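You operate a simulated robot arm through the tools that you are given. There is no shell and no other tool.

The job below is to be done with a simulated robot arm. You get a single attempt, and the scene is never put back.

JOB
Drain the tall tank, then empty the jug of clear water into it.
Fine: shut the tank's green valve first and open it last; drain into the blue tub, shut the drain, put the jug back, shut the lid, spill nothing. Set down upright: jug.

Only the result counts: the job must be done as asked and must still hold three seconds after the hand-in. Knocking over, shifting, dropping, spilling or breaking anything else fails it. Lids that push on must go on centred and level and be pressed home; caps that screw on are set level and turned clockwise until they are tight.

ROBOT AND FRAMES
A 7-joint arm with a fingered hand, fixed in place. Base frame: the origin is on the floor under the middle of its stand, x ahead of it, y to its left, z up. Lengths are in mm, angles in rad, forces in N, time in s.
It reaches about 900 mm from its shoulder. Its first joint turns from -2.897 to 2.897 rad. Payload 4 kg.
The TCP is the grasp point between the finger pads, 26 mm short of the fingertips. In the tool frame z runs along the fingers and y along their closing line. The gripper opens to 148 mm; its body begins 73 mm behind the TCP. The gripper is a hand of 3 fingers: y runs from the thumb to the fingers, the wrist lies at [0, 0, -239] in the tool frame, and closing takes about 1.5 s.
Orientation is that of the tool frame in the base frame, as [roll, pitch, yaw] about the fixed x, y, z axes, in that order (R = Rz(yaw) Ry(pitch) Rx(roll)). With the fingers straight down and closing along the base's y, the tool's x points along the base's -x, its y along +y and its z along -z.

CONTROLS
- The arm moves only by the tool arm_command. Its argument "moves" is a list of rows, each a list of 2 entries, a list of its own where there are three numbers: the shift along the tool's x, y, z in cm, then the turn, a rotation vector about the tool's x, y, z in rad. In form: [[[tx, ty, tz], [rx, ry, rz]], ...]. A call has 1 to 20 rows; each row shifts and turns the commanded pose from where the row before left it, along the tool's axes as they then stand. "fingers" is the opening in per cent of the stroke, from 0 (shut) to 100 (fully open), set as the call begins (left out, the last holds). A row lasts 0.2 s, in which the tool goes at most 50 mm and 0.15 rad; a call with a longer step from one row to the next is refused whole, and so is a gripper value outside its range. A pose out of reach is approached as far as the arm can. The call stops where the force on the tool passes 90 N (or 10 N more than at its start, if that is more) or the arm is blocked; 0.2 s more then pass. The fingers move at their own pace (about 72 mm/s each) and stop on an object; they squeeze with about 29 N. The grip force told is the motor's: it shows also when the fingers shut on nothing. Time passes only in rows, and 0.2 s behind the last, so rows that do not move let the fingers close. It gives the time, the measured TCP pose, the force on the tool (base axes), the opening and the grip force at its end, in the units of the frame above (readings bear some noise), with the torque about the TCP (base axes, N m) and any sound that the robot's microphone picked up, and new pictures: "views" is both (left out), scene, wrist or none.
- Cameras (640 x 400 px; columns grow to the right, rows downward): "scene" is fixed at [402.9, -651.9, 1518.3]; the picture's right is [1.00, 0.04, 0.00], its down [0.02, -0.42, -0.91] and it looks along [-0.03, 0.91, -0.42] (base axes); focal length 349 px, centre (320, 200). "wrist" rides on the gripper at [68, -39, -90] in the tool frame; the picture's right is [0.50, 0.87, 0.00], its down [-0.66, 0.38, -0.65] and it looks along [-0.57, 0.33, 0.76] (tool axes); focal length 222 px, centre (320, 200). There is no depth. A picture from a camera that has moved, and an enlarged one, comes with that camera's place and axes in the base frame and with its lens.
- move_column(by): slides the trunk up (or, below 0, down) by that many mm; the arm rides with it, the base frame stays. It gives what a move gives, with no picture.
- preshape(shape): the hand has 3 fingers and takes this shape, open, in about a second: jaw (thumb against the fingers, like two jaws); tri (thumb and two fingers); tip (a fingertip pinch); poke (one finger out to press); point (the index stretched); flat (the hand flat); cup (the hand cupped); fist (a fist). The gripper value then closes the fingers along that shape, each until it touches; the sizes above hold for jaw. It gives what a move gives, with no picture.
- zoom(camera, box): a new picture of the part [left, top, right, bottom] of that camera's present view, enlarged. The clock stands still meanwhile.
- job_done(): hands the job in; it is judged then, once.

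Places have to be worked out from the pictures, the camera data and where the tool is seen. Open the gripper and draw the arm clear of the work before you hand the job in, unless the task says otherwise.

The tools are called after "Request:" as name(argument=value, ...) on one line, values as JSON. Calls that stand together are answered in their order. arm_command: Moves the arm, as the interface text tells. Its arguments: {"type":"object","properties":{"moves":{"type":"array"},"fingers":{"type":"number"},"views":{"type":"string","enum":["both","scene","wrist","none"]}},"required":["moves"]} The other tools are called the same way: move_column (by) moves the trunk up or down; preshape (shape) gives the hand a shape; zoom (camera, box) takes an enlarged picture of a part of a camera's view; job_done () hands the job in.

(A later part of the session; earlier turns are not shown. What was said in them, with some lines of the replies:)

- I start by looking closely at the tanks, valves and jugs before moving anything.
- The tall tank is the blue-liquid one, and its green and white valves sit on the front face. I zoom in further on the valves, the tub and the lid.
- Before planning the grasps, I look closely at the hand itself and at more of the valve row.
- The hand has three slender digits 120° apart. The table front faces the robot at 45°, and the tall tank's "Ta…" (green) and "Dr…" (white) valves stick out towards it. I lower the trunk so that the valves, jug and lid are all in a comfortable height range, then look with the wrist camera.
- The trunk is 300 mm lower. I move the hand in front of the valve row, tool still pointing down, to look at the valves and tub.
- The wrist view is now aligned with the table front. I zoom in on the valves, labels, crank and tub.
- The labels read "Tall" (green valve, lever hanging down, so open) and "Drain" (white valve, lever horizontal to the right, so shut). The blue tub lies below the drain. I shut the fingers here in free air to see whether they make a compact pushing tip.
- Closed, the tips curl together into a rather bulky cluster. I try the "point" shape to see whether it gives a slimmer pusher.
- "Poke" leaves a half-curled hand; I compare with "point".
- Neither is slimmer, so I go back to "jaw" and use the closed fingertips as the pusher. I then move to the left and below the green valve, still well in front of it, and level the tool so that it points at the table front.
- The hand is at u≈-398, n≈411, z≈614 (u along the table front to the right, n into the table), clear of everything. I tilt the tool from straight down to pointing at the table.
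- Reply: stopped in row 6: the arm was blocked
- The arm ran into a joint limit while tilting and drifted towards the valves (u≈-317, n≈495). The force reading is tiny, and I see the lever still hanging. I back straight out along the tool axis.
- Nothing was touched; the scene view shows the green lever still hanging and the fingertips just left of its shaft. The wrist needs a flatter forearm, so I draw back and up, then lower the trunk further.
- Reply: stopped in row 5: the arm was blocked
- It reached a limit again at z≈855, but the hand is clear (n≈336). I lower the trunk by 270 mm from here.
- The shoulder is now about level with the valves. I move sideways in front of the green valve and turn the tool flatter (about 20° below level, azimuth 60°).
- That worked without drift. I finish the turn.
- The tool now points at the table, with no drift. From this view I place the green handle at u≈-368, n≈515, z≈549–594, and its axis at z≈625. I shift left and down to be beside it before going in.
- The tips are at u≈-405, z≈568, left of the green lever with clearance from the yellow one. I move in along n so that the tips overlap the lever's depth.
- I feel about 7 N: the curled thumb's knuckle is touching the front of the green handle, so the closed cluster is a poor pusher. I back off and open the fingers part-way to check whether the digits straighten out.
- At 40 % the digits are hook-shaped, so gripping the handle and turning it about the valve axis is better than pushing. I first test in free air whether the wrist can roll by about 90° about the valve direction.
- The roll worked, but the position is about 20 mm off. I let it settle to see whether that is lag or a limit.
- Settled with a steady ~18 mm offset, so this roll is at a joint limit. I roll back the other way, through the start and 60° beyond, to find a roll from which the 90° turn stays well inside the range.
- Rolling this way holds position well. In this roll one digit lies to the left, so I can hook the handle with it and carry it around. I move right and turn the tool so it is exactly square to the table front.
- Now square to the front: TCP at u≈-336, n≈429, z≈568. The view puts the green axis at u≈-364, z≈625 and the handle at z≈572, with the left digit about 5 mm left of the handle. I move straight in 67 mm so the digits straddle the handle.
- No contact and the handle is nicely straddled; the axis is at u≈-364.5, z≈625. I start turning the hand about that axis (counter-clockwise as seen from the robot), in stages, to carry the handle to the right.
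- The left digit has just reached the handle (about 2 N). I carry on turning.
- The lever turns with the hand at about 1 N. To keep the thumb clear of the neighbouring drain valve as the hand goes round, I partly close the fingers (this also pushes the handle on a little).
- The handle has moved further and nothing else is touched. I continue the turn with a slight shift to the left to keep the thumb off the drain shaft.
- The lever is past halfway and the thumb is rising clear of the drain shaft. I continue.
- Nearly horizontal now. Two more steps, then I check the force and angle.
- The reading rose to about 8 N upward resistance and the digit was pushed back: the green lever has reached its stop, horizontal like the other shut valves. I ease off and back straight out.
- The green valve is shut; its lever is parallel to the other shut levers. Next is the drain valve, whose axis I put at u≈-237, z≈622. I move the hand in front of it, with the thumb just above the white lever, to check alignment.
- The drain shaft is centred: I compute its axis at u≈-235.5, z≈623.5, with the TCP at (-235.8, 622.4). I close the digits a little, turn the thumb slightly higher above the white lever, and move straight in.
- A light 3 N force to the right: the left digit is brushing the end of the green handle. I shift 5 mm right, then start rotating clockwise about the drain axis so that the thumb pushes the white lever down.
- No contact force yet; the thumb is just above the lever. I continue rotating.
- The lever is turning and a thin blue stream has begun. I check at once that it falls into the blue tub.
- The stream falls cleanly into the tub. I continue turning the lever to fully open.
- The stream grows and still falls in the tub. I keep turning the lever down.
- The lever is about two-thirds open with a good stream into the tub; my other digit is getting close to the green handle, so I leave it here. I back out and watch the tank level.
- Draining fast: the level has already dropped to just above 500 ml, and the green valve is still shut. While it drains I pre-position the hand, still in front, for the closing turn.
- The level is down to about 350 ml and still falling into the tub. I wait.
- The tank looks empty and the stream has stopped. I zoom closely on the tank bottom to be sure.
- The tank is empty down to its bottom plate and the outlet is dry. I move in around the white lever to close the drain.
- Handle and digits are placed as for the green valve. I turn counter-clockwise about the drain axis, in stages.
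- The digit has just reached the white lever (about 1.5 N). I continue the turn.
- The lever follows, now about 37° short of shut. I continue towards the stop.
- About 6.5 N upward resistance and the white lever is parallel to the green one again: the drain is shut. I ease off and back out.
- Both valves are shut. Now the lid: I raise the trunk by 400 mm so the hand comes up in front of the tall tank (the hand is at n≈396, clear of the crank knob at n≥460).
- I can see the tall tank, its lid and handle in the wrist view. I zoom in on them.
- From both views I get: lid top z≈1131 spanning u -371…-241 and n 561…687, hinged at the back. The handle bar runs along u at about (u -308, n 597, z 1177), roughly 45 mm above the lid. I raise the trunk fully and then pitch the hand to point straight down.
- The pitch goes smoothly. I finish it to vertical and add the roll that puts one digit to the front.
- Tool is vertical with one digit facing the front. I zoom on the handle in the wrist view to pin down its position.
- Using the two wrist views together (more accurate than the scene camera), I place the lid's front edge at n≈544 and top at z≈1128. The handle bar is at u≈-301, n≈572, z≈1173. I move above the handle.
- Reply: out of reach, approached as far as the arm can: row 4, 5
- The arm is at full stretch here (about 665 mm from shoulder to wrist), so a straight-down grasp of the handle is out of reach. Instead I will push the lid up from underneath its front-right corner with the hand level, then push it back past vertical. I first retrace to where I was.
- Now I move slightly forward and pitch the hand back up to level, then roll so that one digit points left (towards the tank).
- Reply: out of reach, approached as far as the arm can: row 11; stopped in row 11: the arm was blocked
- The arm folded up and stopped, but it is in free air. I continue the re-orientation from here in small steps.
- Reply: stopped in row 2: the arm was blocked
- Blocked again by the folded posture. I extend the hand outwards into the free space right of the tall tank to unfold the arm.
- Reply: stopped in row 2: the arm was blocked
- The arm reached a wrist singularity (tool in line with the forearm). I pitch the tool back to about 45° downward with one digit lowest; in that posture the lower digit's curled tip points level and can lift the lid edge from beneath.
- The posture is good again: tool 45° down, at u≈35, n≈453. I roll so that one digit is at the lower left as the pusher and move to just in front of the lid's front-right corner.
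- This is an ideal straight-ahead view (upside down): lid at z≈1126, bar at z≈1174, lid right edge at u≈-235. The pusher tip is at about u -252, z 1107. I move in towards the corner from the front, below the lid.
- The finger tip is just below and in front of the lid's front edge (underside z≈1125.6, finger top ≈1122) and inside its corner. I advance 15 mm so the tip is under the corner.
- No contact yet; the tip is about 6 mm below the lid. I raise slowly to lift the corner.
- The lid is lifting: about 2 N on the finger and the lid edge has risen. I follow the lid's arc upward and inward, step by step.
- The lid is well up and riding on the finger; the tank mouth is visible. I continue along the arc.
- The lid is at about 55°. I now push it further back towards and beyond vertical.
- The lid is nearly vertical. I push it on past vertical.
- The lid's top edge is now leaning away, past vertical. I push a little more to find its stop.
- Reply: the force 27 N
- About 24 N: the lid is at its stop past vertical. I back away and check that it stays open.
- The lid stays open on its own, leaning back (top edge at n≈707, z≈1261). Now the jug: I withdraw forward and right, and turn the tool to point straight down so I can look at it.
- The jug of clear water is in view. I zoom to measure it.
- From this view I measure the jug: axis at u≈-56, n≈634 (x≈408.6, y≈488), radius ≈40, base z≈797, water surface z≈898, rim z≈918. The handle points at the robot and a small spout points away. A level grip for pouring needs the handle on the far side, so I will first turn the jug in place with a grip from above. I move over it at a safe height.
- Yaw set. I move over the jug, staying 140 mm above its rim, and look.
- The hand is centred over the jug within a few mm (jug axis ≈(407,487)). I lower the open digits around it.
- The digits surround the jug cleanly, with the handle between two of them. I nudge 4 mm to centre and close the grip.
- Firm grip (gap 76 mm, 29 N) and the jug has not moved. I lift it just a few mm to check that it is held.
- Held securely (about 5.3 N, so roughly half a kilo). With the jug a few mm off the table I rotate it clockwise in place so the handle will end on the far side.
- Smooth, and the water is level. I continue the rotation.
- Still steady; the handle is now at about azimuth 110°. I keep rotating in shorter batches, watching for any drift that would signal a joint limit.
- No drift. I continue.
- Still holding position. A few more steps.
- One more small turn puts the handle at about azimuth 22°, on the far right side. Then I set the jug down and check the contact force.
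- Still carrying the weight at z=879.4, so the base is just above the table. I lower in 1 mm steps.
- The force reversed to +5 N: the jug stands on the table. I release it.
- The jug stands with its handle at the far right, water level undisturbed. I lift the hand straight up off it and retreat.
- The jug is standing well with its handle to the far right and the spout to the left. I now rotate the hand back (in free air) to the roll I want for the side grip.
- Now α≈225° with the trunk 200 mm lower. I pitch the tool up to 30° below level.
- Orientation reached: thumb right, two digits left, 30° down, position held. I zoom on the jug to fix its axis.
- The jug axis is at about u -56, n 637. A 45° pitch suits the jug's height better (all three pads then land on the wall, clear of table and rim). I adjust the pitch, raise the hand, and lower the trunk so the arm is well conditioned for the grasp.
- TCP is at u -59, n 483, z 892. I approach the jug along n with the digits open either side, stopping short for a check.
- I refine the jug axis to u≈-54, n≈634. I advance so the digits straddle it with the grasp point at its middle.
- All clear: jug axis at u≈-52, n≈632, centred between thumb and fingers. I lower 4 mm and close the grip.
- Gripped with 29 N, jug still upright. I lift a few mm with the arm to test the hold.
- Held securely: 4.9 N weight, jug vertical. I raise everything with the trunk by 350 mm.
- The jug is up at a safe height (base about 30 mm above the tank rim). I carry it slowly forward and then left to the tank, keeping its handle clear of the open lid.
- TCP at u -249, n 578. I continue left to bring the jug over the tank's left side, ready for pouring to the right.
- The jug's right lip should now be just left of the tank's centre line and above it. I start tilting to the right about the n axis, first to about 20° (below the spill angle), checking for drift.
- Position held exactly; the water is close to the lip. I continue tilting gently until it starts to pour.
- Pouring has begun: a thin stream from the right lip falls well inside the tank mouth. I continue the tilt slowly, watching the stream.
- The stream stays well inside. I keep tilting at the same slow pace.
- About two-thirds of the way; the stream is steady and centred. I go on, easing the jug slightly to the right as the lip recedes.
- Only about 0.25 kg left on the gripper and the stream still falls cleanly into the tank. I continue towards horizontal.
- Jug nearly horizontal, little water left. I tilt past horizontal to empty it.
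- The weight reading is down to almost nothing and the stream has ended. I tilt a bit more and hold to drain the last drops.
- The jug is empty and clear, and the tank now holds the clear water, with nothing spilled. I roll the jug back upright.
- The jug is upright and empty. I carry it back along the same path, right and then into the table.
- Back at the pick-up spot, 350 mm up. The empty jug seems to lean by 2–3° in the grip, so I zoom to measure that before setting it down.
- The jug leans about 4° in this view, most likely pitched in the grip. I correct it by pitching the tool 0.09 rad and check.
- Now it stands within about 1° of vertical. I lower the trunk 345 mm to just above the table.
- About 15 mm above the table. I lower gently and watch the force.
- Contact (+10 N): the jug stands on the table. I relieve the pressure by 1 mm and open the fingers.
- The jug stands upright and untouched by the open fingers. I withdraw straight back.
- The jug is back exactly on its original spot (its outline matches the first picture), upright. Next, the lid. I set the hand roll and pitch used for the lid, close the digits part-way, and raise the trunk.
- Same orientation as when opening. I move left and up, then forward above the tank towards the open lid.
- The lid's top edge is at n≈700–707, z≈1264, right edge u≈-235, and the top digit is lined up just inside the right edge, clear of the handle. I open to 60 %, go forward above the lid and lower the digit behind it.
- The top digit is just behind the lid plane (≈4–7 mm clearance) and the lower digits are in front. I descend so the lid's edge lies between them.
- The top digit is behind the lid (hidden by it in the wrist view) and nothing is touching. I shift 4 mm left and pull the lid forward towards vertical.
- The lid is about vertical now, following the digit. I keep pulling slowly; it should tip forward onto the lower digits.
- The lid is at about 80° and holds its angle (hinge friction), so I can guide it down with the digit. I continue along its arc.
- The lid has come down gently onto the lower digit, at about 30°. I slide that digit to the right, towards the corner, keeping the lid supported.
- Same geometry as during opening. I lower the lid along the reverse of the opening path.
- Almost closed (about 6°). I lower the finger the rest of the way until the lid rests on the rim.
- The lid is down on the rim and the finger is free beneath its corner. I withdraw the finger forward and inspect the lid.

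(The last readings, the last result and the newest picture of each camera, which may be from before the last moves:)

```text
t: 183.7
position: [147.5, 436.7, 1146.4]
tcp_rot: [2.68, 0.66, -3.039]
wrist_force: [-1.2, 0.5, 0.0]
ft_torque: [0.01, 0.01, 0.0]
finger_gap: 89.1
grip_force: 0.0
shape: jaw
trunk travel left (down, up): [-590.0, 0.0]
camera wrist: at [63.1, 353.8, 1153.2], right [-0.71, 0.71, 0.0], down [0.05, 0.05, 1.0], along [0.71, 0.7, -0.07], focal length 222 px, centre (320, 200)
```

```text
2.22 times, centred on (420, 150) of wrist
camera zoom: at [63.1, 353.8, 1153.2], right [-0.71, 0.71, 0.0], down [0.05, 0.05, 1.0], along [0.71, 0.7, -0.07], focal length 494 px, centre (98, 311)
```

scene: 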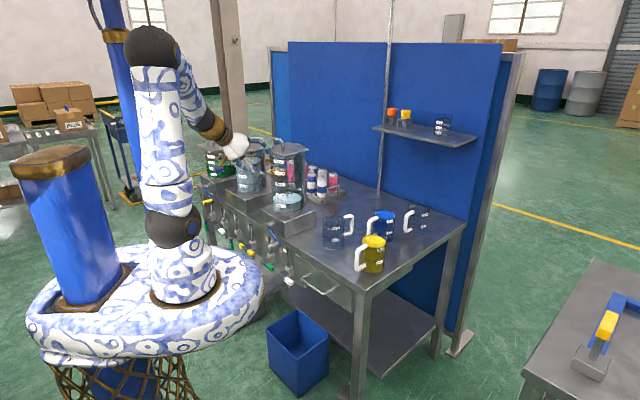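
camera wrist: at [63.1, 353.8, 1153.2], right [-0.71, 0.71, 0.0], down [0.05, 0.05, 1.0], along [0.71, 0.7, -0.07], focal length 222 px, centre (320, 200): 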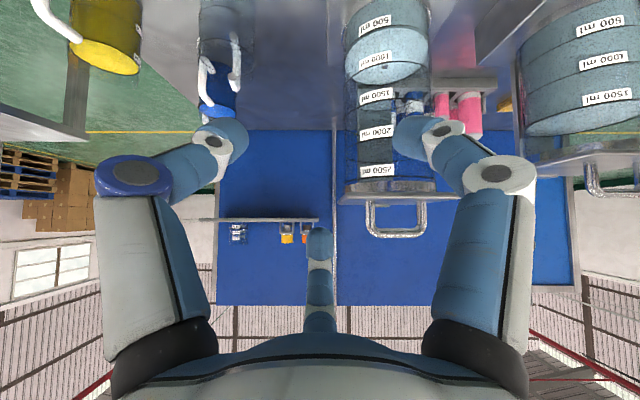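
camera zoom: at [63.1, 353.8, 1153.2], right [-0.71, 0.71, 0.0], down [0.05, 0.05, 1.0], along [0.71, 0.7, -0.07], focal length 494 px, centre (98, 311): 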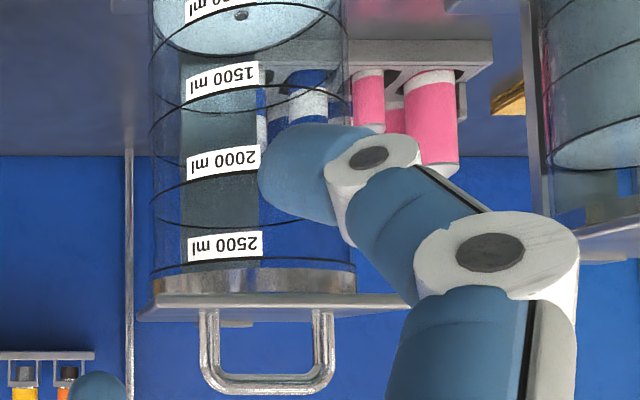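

The lid is shut exactly as in the first picture, and the tank holds the clear water. Last comes the green valve. I back off a little and lower the trunk fully to valve height.

Request:
arm_command(moves=[[[1.5, -0.87, -1.73], [0, 0, 0]], [[1.5, -0.87, -1.73], [0, 0, 0]], [[0, 0, 0], [0, 0, 0]]], fingers=30, views="none")

Request:
move_column(by=-550)

Request:
zoom(camera="scene", box=[190, 190, 330, 310])

```text
t: 184.5
position: [111.6, 401.5, 1141.8]
tcp_rot: [2.681, 0.659, -3.042]
wrist_force: [0.2, 0.9, -0.7]
ft_torque: [0.0, -0.02, -0.03]
finger_gap: 44.9
grip_force: 0.1
shape: jaw
trunk travel left (down, up): [-590.0, 0.0]
```

```text
refused: -550 is not a number from -400 to 400
```

```text
3.33 times, centred on (260, 250) of scene
camera zoom: at [402.9, -651.9, 1518.3], right [1.0, 0.04, 0.0], down [0.02, -0.42, -0.91], along [-0.03, 0.91, -0.42], focal length 1164 px, centre (520, 33)
```

zoom: 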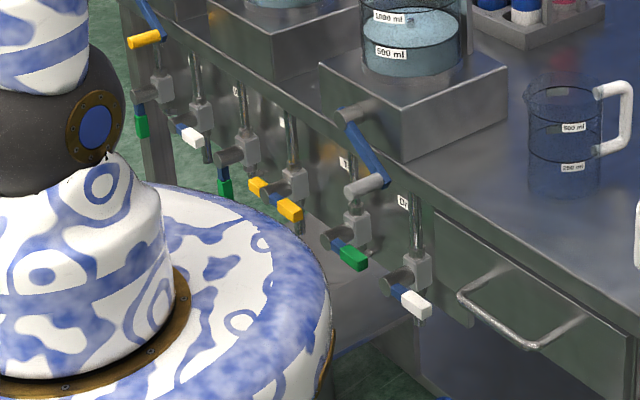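

The trunk only moves 400 mm per call, so I do it in two steps.

Request:
move_column(by=-300)

Request:
move_column(by=-250)

Request:
zoom(camera="scene", box=[190, 190, 330, 310])

Request:
zoom(camera="wrist", box=[0, 0, 640, 400])

```text
t: 187.5
position: [112.9, 402.5, 842.4]
tcp_rot: [2.68, 0.658, -3.041]
wrist_force: [-0.1, -0.7, -0.2]
ft_torque: [0.04, -0.01, 0.02]
finger_gap: 44.9
grip_force: 0.1
shape: jaw
trunk travel left (down, up): [-290.0, 300.0]
```

```text
t: 190.1
position: [112.7, 402.3, 593.1]
tcp_rot: [2.681, 0.661, -3.041]
wrist_force: [-0.4, -0.6, -0.2]
ft_torque: [-0.02, 0.02, 0.0]
finger_gap: 44.8
grip_force: 0.1
shape: jaw
trunk travel left (down, up): [-40.0, 550.0]
```

```text
3.33 times, centred on (260, 250) of scene
camera zoom: at [402.9, -651.9, 1518.3], right [1.0, 0.04, 0.0], down [0.02, -0.42, -0.91], along [-0.03, 0.91, -0.42], focal length 1164 px, centre (520, 33)
```

zoom: 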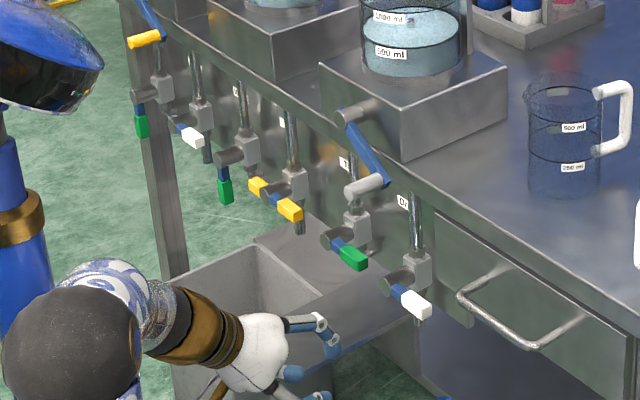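

```text
1.00 times, centred on (320, 200) of wrist (not enlarged: the box is as wide or as high as the picture)
camera zoom: at [28.6, 318.3, 600.6], right [-0.71, 0.71, 0.0], down [0.05, 0.05, 1.0], along [0.71, 0.7, -0.07], focal length 222 px, centre (320, 200)
```

zoom: 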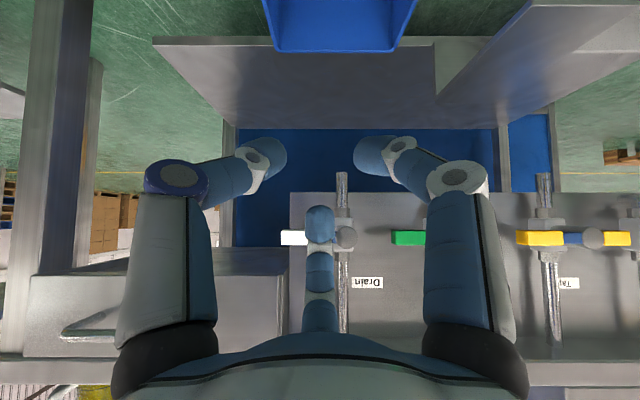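

TCP at u -205, n 364, z 593, both levers still shut. I move left in front of the green valve and pitch the tool up to point squarely at it.

Request:
arm_command(moves=[[[0.66, 4.43, 0.71], [0, 0, 0]], [[0.66, 4.43, 0.71], [0, 0, 0]], [[0.66, 4.43, 0.71], [0, 0, 0]], [[0, 0, 0], [-0.0655, -0.1134, 0]], [[0, 0, 0], [-0.0655, -0.1134, 0]], [[0, 0, 0], [-0.0655, -0.1134, 0]], [[0, 0, 0], [0, 0, 0]]])

```text
t: 191.7
position: [60.0, 526.3, 611.5]
tcp_rot: [2.263, 0.929, 2.94]
wrist_force: [-1.6, 0.2, 0.5]
ft_torque: [0.0, 0.02, -0.05]
finger_gap: 44.2
grip_force: 0.0
shape: jaw
trunk travel left (down, up): [-40.0, 550.0]
camera wrist: at [-20.4, 447.1, 573.6], right [-0.71, 0.71, 0.0], down [-0.22, -0.22, 0.95], along [0.67, 0.67, 0.32], focal length 222 px, centre (320, 200)
```

scene: 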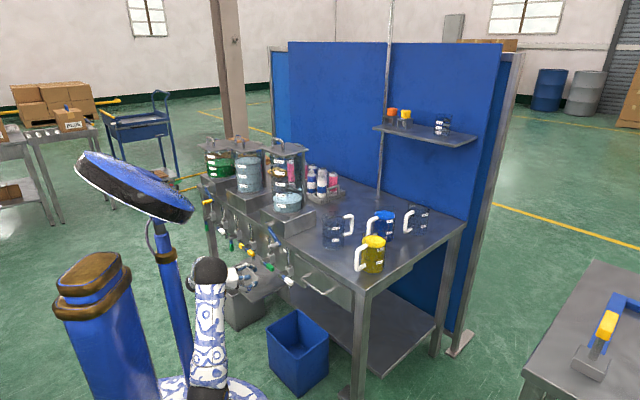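
wrist: 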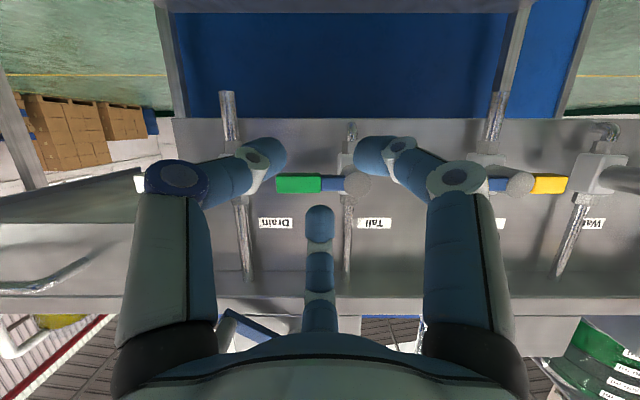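

Holding well. I finish the pitch to level and roll the thumb up to above the lever's level.

Request:
arm_command(moves=[[[0, 0, 0], [-0.0655, -0.1134, 0]], [[0, 0, 0], [-0.0655, -0.1134, 0]], [[0, 0, 0], [-0.0655, -0.1134, 0]], [[0, 0, 0], [0, 0, -0.136]], [[0, 0, 0], [0, 0, -0.136]], [[0, 0, 0], [0, 0, -0.136]], [[0, 0, 0], [0, 0, -0.136]], [[0, 0, 0], [0, 0, -0.136]], [[0, 0, 0], [0, 0, -0.136]], [[0, 0, 0], [0, 0, -0.136]], [[0, 0, 0], [0, 0, -0.136]], [[0, 0, 0], [0, 0, -0.136]], [[0, 0, 0], [0, 0, -0.136]], [[0, 0, 0], [0, 0, 0]]])

Request:
zoom(camera="scene", box=[210, 220, 306, 280])

```text
t: 194.7
position: [59.2, 525.1, 612.3]
tcp_rot: [-1.571, 0.73, -0.788]
wrist_force: [0.1, 0.7, -0.7]
ft_torque: [-0.02, -0.04, 0.01]
finger_gap: 44.8
grip_force: 0.1
shape: jaw
trunk travel left (down, up): [-40.0, 550.0]
camera wrist: at [49.6, 408.1, 595.6], right [-0.15, 0.15, -0.98], down [-0.99, 0.06, 0.16], along [0.08, 0.99, 0.13], focal length 222 px, centre (320, 200)
```

scene: 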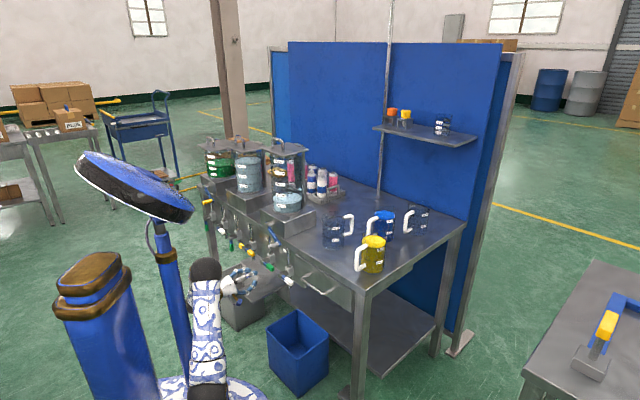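
wrist: 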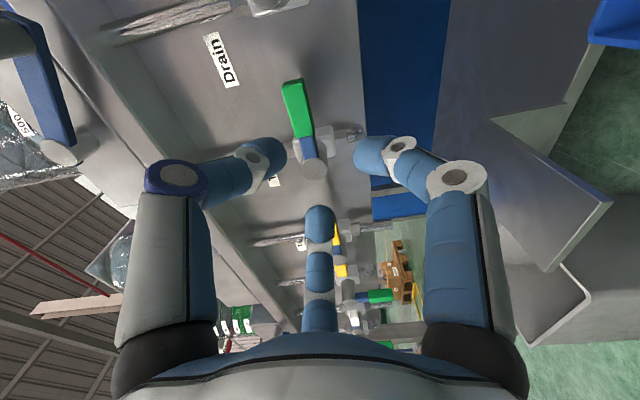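

```text
6.67 times, centred on (258, 250) of scene
camera zoom: at [402.9, -651.9, 1518.3], right [1.0, 0.04, 0.0], down [0.02, -0.42, -0.91], along [-0.03, 0.91, -0.42], focal length 2329 px, centre (733, -133)
```

zoom: 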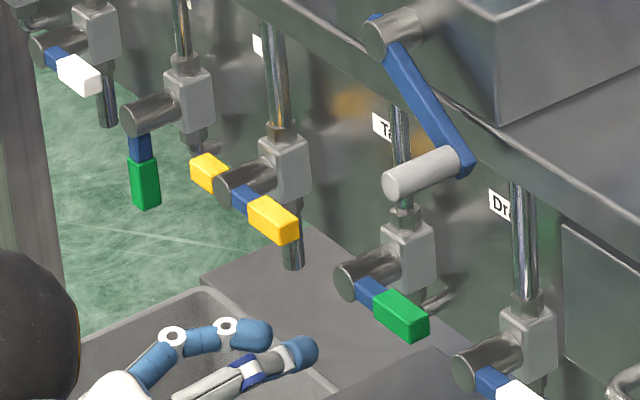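

The tool is square to the valve with the thumb at about 48° above the lever. I centre on the green shaft axis (u≈-366, z≈625) and move in.

Request:
arm_command(moves=[[[-1.75, 0.73, 0], [0, 0, 0]], [[-1.75, 0.73, 0], [0, 0, 0]], [[0, 0, 2.5], [0, 0, 0]], [[0, 0, 2.5], [0, 0, 0]], [[0, 0, 2.0], [0, 0, 0]], [[0, 0, 0], [0, 0, 0]]])

Request:
zoom(camera="scene", box=[210, 220, 306, 280])

Request:
zoom(camera="wrist", box=[160, 0, 480, 200])

```text
t: 196.1
position: [85.7, 602.4, 624.6]
tcp_rot: [-1.57, 0.732, -0.787]
wrist_force: [-0.9, 0.2, -0.3]
ft_torque: [0.01, 0.0, -0.01]
finger_gap: 44.8
grip_force: 0.0
shape: jaw
trunk travel left (down, up): [-40.0, 550.0]
camera wrist: at [75.2, 484.4, 608.3], right [-0.15, 0.15, -0.98], down [-0.99, 0.06, 0.16], along [0.08, 0.99, 0.14], focal length 222 px, centre (320, 200)
```

scene: 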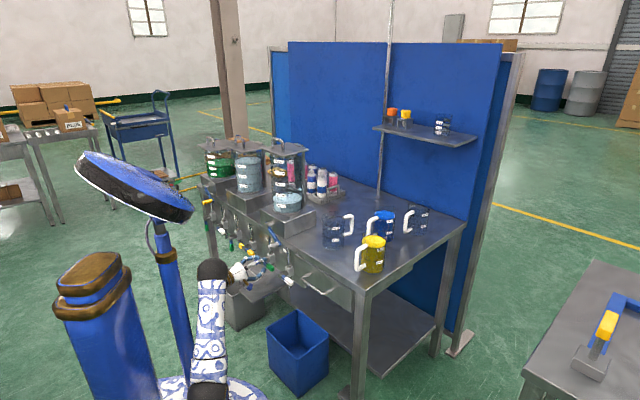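
wrist: 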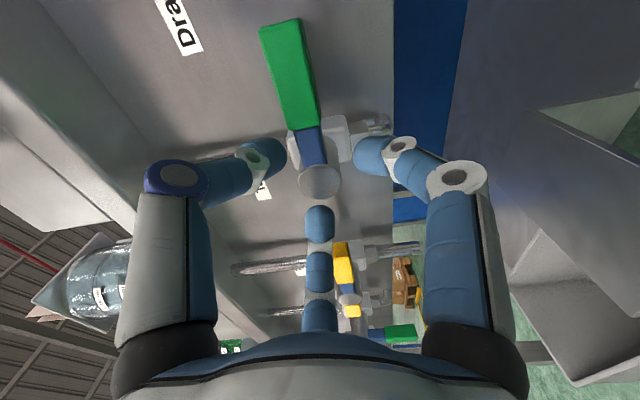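

```text
6.67 times, centred on (258, 250) of scene
camera zoom: at [402.9, -651.9, 1518.3], right [1.0, 0.04, 0.0], down [0.02, -0.42, -0.91], along [-0.03, 0.91, -0.42], focal length 2329 px, centre (733, -133)
```

zoom: 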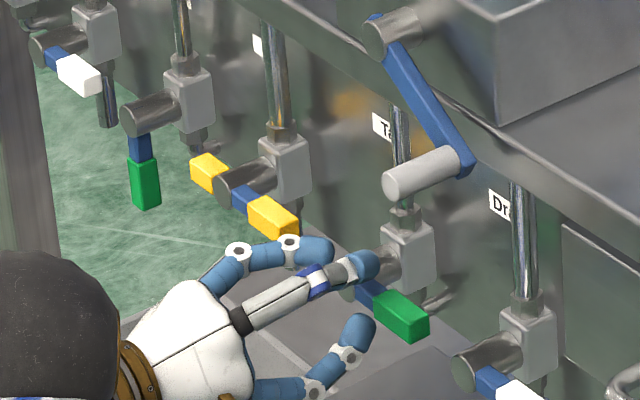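

```text
2.00 times, centred on (320, 100) of wrist
camera zoom: at [75.2, 484.4, 608.3], right [-0.15, 0.15, -0.98], down [-0.99, 0.06, 0.16], along [0.08, 0.99, 0.14], focal length 444 px, centre (320, 400)
```

zoom: 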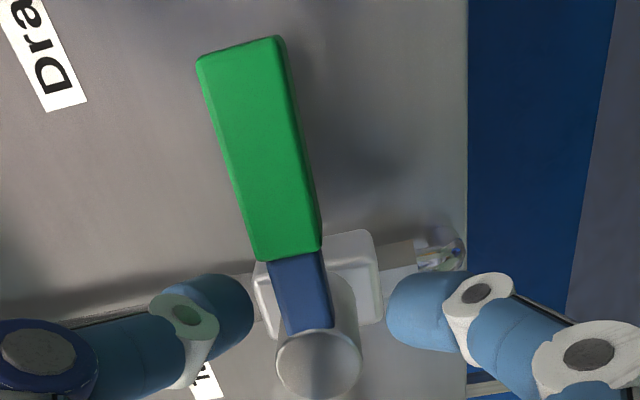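

On the axis with no contact. I go in the last 9 mm and start rotating clockwise so the thumb pushes the green lever down.

Request:
arm_command(moves=[[[0, 0, 0.9], [0, 0, 0]], [[0, 0, 0], [0, 0, 0.12]], [[0, 0, 0], [0, 0, 0.12]], [[0, 0, 0], [0, 0, 0.12]], [[0, 0, 0], [0, 0, 0.12]], [[0, 0, 0], [0, 0, 0.12]], [[0, 0, 0], [0, 0, 0]]])

Request:
zoom(camera="scene", box=[210, 220, 306, 280])

```text
t: 197.7
position: [91.4, 606.8, 624.1]
tcp_rot: [-1.57, 1.336, -0.788]
wrist_force: [-0.2, 0.1, 1.9]
ft_torque: [-0.02, -0.05, 0.06]
finger_gap: 44.6
grip_force: 0.0
shape: jaw
trunk travel left (down, up): [-40.0, 550.0]
camera wrist: at [65.2, 504.8, 567.4], right [-0.51, 0.51, -0.69], down [-0.83, -0.09, 0.55], along [0.22, 0.85, 0.47], focal length 222 px, centre (320, 200)
```

scene: 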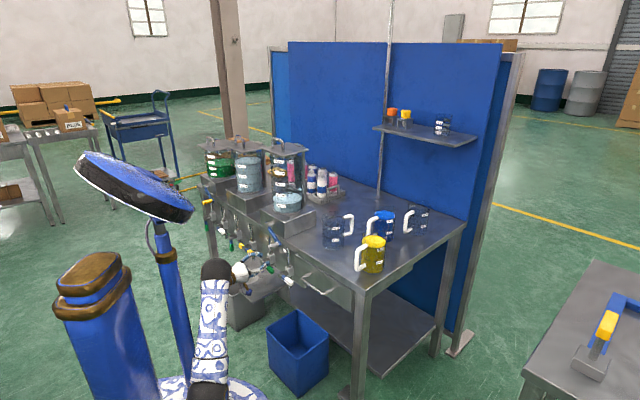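
wrist: 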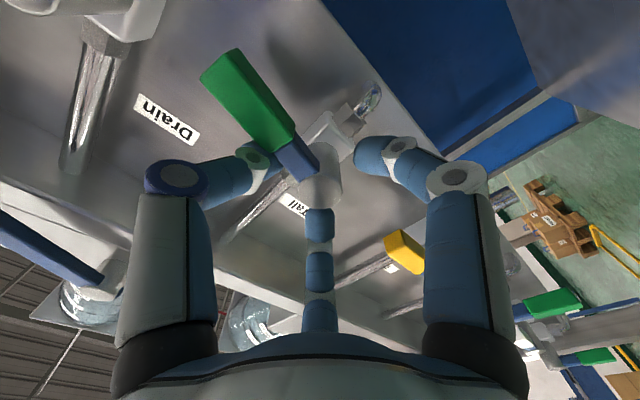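

```text
6.67 times, centred on (258, 250) of scene
camera zoom: at [402.9, -651.9, 1518.3], right [1.0, 0.04, 0.0], down [0.02, -0.42, -0.91], along [-0.03, 0.91, -0.42], focal length 2329 px, centre (733, -133)
```

zoom: 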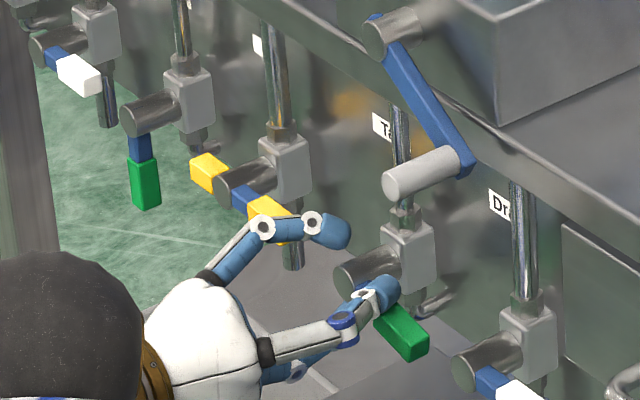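

The green lever is following the thumb down. I continue the rotation.

Request:
arm_command(moves=[[[0, 0, 0], [0, 0, 0.13]], [[0, 0, 0], [0, 0, 0.13]], [[0, 0, 0], [0, 0, 0.13]], [[0, 0, 0], [0, 0, 0.13]], [[0, 0, 0], [0, 0, 0.13]], [[0, 0, 0], [0, 0, 0]]])

Request:
zoom(camera="scene", box=[210, 220, 306, 280])

```text
t: 199.1
position: [90.5, 606.0, 623.6]
tcp_rot: [1.572, 1.158, 2.358]
wrist_force: [1.4, 1.2, 2.6]
ft_torque: [0.04, -0.11, -0.01]
finger_gap: 44.3
grip_force: 0.1
shape: jaw
trunk travel left (down, up): [-40.0, 550.0]
camera wrist: at [32.4, 536.7, 545.9], right [-0.7, 0.7, -0.11], down [-0.52, -0.4, 0.75], along [0.49, 0.59, 0.65], focal length 222 px, centre (320, 200)
```

scene: 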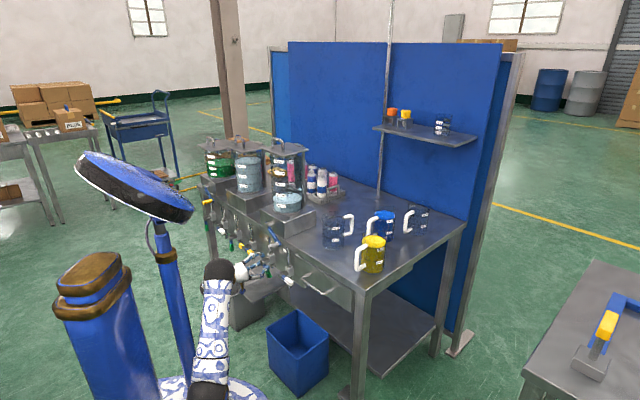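
wrist: 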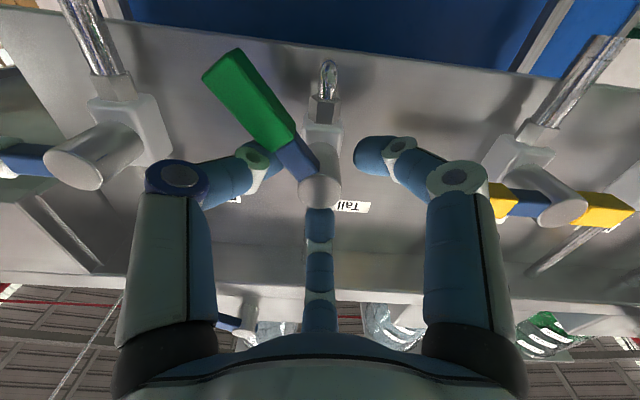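

```text
6.67 times, centred on (258, 250) of scene
camera zoom: at [402.9, -651.9, 1518.3], right [1.0, 0.04, 0.0], down [0.02, -0.42, -0.91], along [-0.03, 0.91, -0.42], focal length 2329 px, centre (733, -133)
```

zoom: 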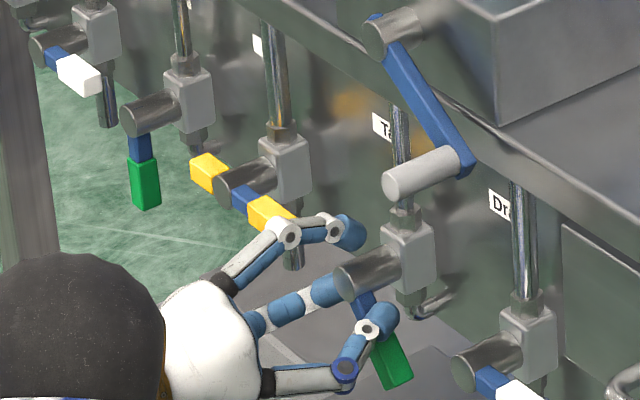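

About halfway. I continue towards fully open.

Request:
arm_command(moves=[[[0, 0, 0], [0, 0, 0.13]], [[0, 0, 0], [0, 0, 0.13]], [[0, 0, 0], [0, 0, 0.13]], [[0, 0, 0], [0, 0, 0.13]], [[0, 0, 0], [0, 0, 0.13]], [[0, 0, 0], [0, 0, 0]]])

Request:
zoom(camera="scene", box=[210, 220, 306, 280])

```text
t: 200.5
position: [92.4, 607.3, 623.7]
tcp_rot: [1.572, 0.508, 2.355]
wrist_force: [1.7, -1.8, 1.5]
ft_torque: [-0.05, -0.08, -0.04]
finger_gap: 44.2
grip_force: 0.0
shape: jaw
trunk travel left (down, up): [-40.0, 550.0]
camera wrist: at [-1.0, 571.3, 556.6], right [-0.61, 0.61, 0.51], down [-0.19, -0.74, 0.65], along [0.77, 0.3, 0.56], focal length 222 px, centre (320, 200)
```

scene: 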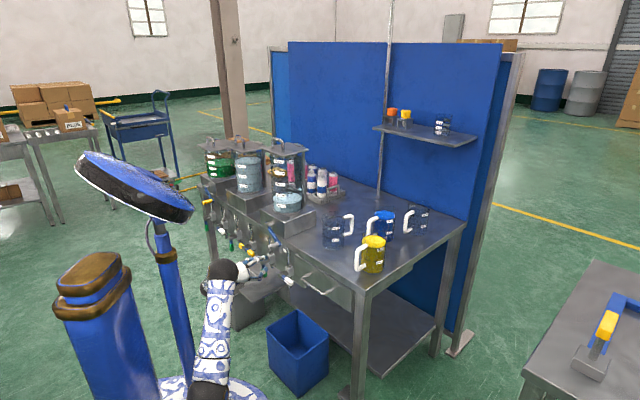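
wrist: 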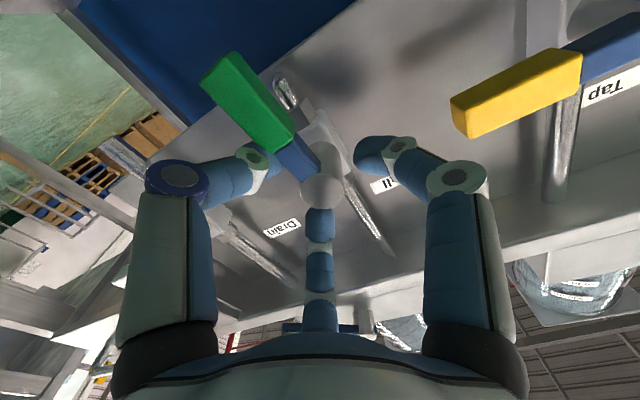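

```text
6.67 times, centred on (258, 250) of scene
camera zoom: at [402.9, -651.9, 1518.3], right [1.0, 0.04, 0.0], down [0.02, -0.42, -0.91], along [-0.03, 0.91, -0.42], focal length 2329 px, centre (733, -133)
```

zoom: 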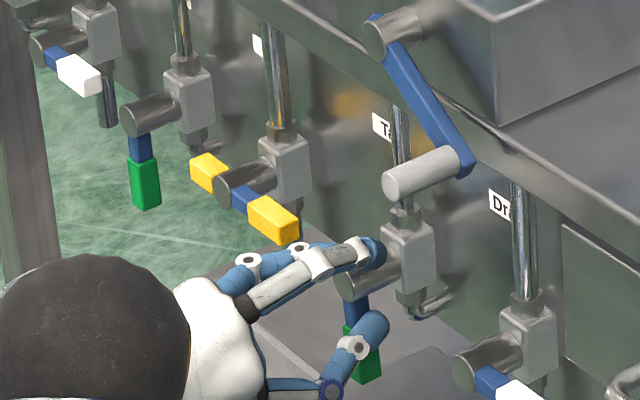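

The green lever is close to vertical. I push a little further to reach its stop and check the force.

Request:
arm_command(moves=[[[0, 0, 0], [0, 0, 0.07]], [[0, 0, 0], [0, 0, 0.07]], [[0, 0, 0], [0, 0, 0]]])

Request:
zoom(camera="scene", box=[210, 220, 306, 280])

```text
t: 201.3
position: [91.5, 606.7, 624.0]
tcp_rot: [1.571, 0.367, 2.353]
wrist_force: [7.3, -9.4, 3.5]
ft_torque: [-0.34, -0.27, -0.16]
finger_gap: 44.7
grip_force: 0.0
shape: jaw
trunk travel left (down, up): [-40.0, 550.0]
camera wrist: at [-6.6, 577.9, 563.4], right [-0.55, 0.55, 0.63], down [-0.13, -0.8, 0.59], along [0.83, 0.24, 0.51], focal length 222 px, centre (320, 200)
```

scene: 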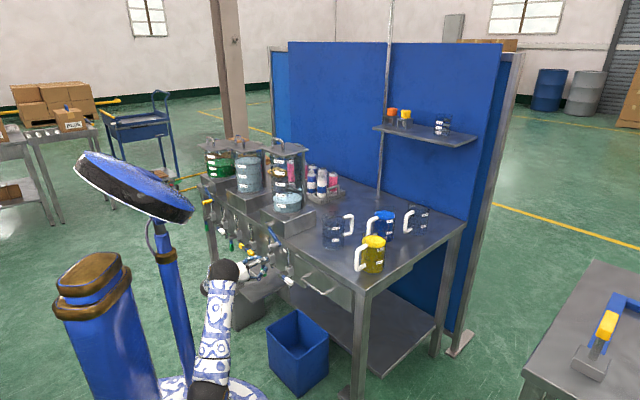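
wrist: 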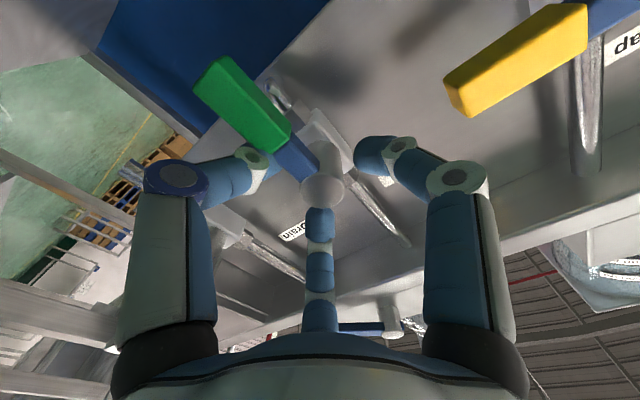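

```text
6.67 times, centred on (258, 250) of scene
camera zoom: at [402.9, -651.9, 1518.3], right [1.0, 0.04, 0.0], down [0.02, -0.42, -0.91], along [-0.03, 0.91, -0.42], focal length 2329 px, centre (733, -133)
```

zoom: 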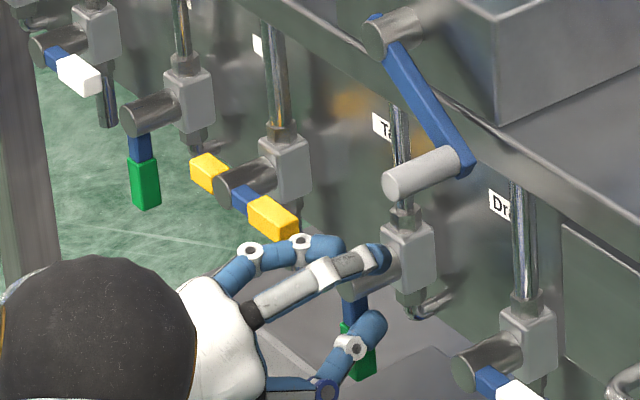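

About 12 N resistance: the green lever is at its open stop, hanging straight down as at the start. I ease off and withdraw.

Request:
arm_command(moves=[[[0, 0, 0], [0, 0, -0.08]], [[0, 0, 0], [0, 0, -0.08]], [[0, 0, -3], [0, 0, 0]], [[0, 0, -3.5], [0, 0, 0]], [[0, 0, -3.5], [0, 0, 0]], [[0, 0, 0], [0, 0, 0]]])

Request:
zoom(camera="scene", box=[210, 220, 306, 280])

Request:
zoom(camera="scene", box=[190, 120, 350, 290])

```text
t: 202.7
position: [20.9, 535.2, 623.8]
tcp_rot: [1.572, 0.53, 2.354]
wrist_force: [0.8, -0.3, 0.0]
ft_torque: [0.0, -0.01, 0.01]
finger_gap: 44.8
grip_force: 0.0
shape: jaw
trunk travel left (down, up): [-40.0, 550.0]
camera wrist: at [-70.3, 499.3, 554.3], right [-0.61, 0.61, 0.5], down [-0.2, -0.73, 0.66], along [0.76, 0.3, 0.57], focal length 222 px, centre (320, 200)
```

scene: 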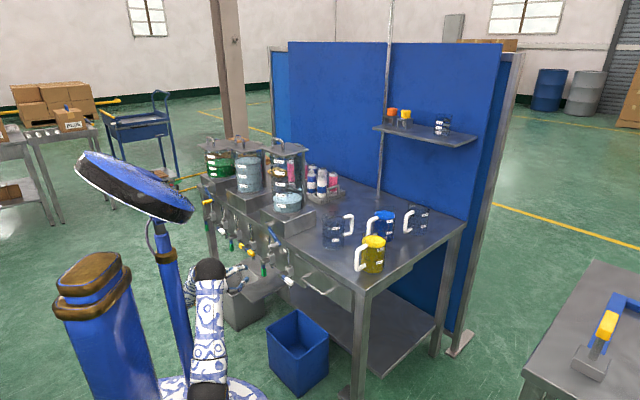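
wrist: 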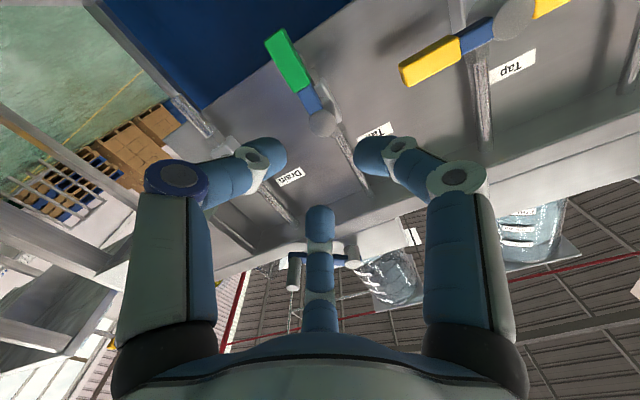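

```text
6.67 times, centred on (258, 250) of scene
camera zoom: at [402.9, -651.9, 1518.3], right [1.0, 0.04, 0.0], down [0.02, -0.42, -0.91], along [-0.03, 0.91, -0.42], focal length 2329 px, centre (733, -133)
```

zoom: 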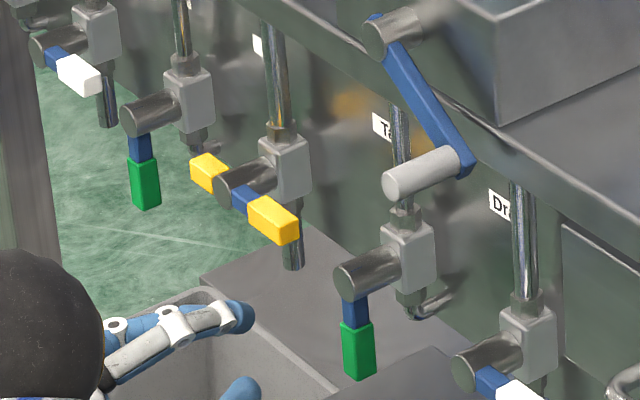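

```text
2.35 times, centred on (270, 205) of scene
camera zoom: at [402.9, -651.9, 1518.3], right [1.0, 0.04, 0.0], down [0.02, -0.42, -0.91], along [-0.03, 0.91, -0.42], focal length 822 px, centre (438, 188)
```

zoom: 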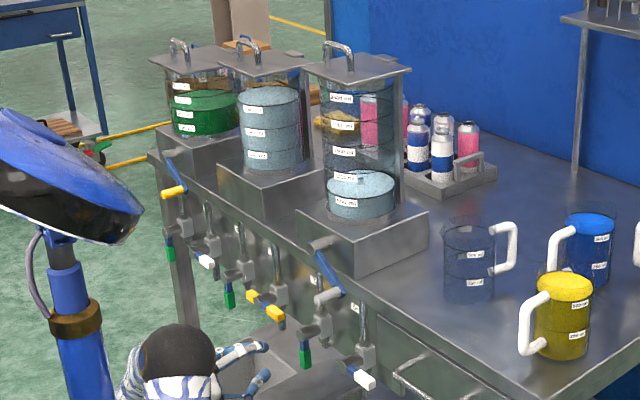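

The green lever hangs straight down as it did at the start. I check the tank level, outlets, tub and floor for any leak while waiting a moment.

Request:
zoom(camera="scene", box=[266, 180, 314, 216])

Request:
zoom(camera="scene", box=[230, 240, 350, 400])

Request:
zoom(camera="scene", box=[250, 235, 310, 285])

```text
11.11 times, centred on (290, 198) of scene
camera zoom: at [402.9, -651.9, 1518.3], right [1.0, 0.04, 0.0], down [0.02, -0.42, -0.91], along [-0.03, 0.91, -0.42], focal length 3882 px, centre (653, 222)
```

zoom: 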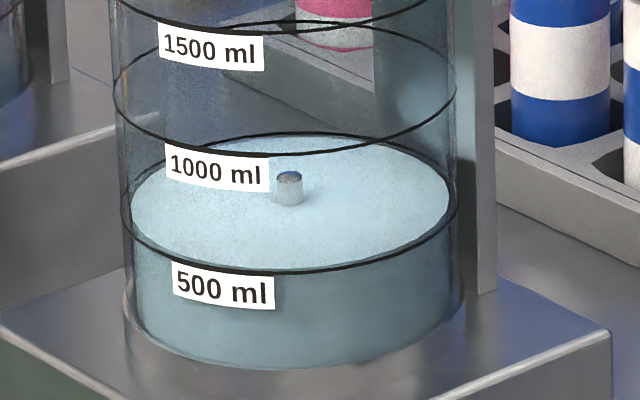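

```text
2.50 times, centred on (290, 320) of scene
camera zoom: at [402.9, -651.9, 1518.3], right [1.0, 0.04, 0.0], down [0.02, -0.42, -0.91], along [-0.03, 0.91, -0.42], focal length 873 px, centre (395, -100)
```

zoom: 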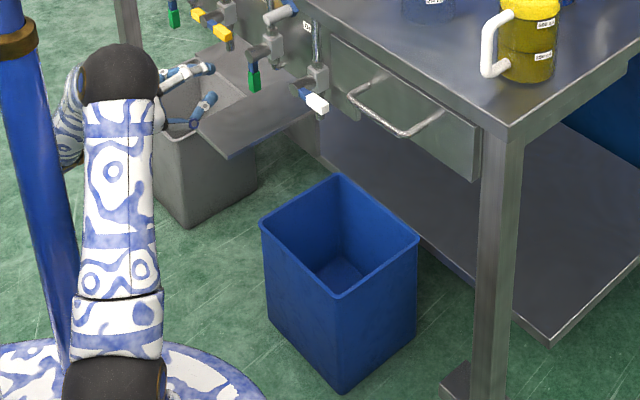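

```text
8.00 times, centred on (280, 260) of scene
camera zoom: at [402.9, -651.9, 1518.3], right [1.0, 0.04, 0.0], down [0.02, -0.42, -0.91], along [-0.03, 0.91, -0.42], focal length 2795 px, centre (640, -280)
```

zoom: 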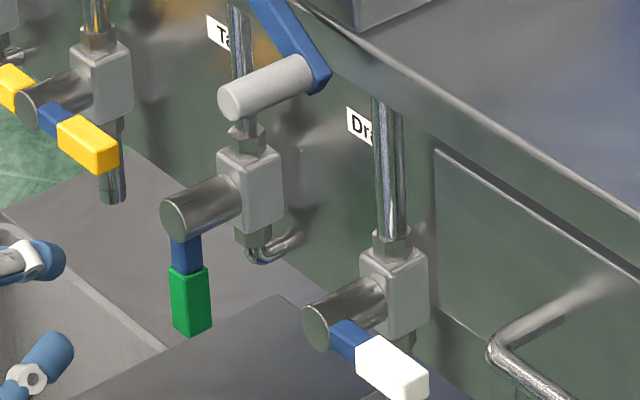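

Tank exactly at the 500 ml line, no drips anywhere, drain lever horizontal, tub in place. I compare the drain lever and the jug once more with the first pictures.

Request:
zoom(camera="scene", box=[250, 250, 346, 310])

Request:
zoom(camera="scene", box=[290, 190, 450, 290])

Request:
zoom(camera="scene", box=[190, 120, 350, 220])

```text
6.67 times, centred on (298, 280) of scene
camera zoom: at [402.9, -651.9, 1518.3], right [1.0, 0.04, 0.0], down [0.02, -0.42, -0.91], along [-0.03, 0.91, -0.42], focal length 2329 px, centre (467, -333)
```

zoom: 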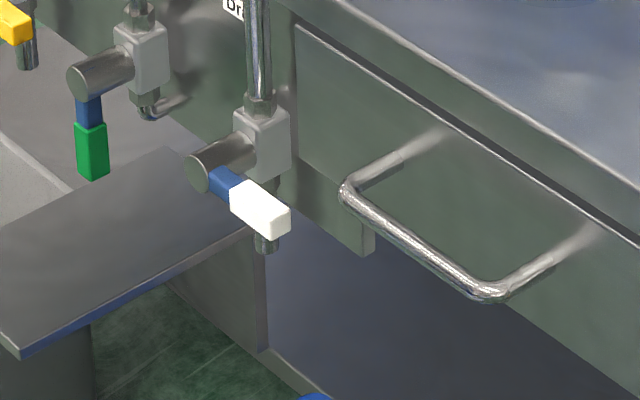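

```text
4.00 times, centred on (370, 240) of scene
camera zoom: at [402.9, -651.9, 1518.3], right [1.0, 0.04, 0.0], down [0.02, -0.42, -0.91], along [-0.03, 0.91, -0.42], focal length 1397 px, centre (120, 40)
```

zoom: 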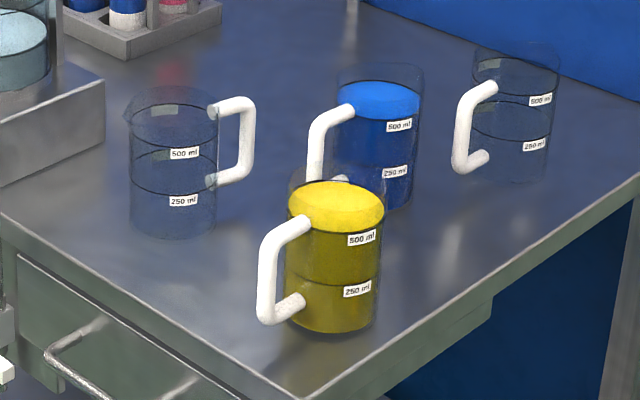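

```text
4.00 times, centred on (270, 170) of scene
camera zoom: at [402.9, -651.9, 1518.3], right [1.0, 0.04, 0.0], down [0.02, -0.42, -0.91], along [-0.03, 0.91, -0.42], focal length 1397 px, centre (520, 320)
```

zoom: 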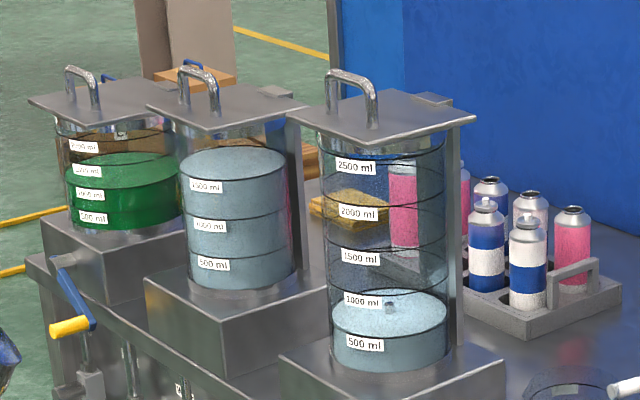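

Everything matches the start except the tank contents and the jug being empty with its handle turned. I open the gripper, draw the arm back clear of the valves, and let a few seconds pass to check that all stays put.

Request:
arm_command(moves=[[[0, 0, -2], [0, 0, 0]], [[0, 0, -2], [0, 0, 0]], [[0, 0, 0], [0, 0, 0]], [[0, 0, 0], [0, 0, 0]], [[0, 0, 0], [0, 0, 0]], [[0, 0, 0], [0, 0, 0]], [[0, 0, 0], [0, 0, 0]], [[0, 0, 0], [0, 0, 0]], [[0, 0, 0], [0, 0, 0]], [[0, 0, 0], [0, 0, 0]], [[0, 0, 0], [0, 0, 0]], [[0, 0, 0], [0, 0, 0]]], fingers=100)

Request:
zoom(camera="scene", box=[190, 120, 390, 300])

```text
t: 205.3
position: [-9.2, 506.0, 625.2]
tcp_rot: [1.57, 0.529, 2.352]
wrist_force: [0.2, 0.3, -0.2]
ft_torque: [0.0, -0.04, 0.03]
finger_gap: 148.0
grip_force: 0.0
shape: jaw
trunk travel left (down, up): [-40.0, 550.0]
camera wrist: at [-99.6, 470.9, 556.7], right [-0.61, 0.61, 0.5], down [-0.2, -0.73, 0.66], along [0.76, 0.3, 0.57], focal length 222 px, centre (320, 200)
```

scene: 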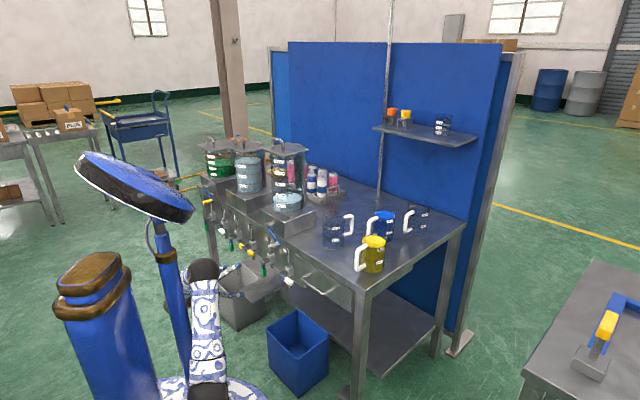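
wrist: 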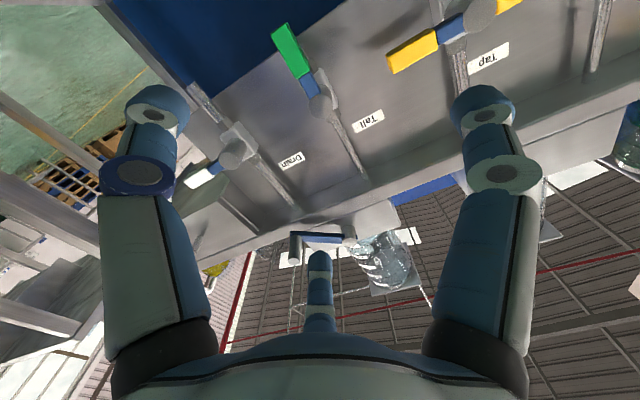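

```text
2.22 times, centred on (290, 210) of scene
camera zoom: at [402.9, -651.9, 1518.3], right [1.0, 0.04, 0.0], down [0.02, -0.42, -0.91], along [-0.03, 0.91, -0.42], focal length 776 px, centre (387, 178)
```

zoom: 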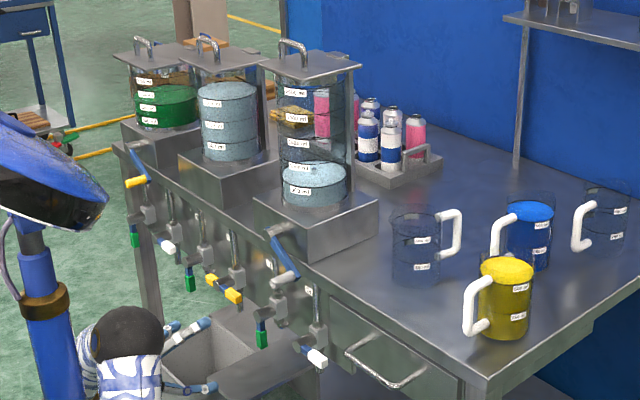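

All is steady: green valve open, drain shut, lid shut, 500 ml of clear water in the tall tank, jug empty and upright in its place, and the arm open and clear. I hand the job in.

Request:
job_done()

```text
The job is handed in.
```

I drained the tall tank into the blue tub, poured in all the clear water from the jug, and handed the job in. I saw no leaks, and nothing on the table had moved. No verdict came back after the hand-in.

- **Green valve:** shut first and opened last. I pushed the lever until it met resistance both times, and it now hangs straight down as it did at the start.
- **Drain:** opened about three-quarters of the way, not fully. The stream fell into the tub, the tank emptied to its bottom plate, and I closed the lever again to its stop.
- **Pouring:** the stream fell inside the tank mouth throughout. The tank now reads 500 ml.
- **Lid:** shut, and it matches the first picture.
- **Jug:** empty and standing upright on its original spot, to within a few millimetres. The one difference is that I had to turn it in place to grip it. I left the handle facing away from the robot to the right instead of towards it.
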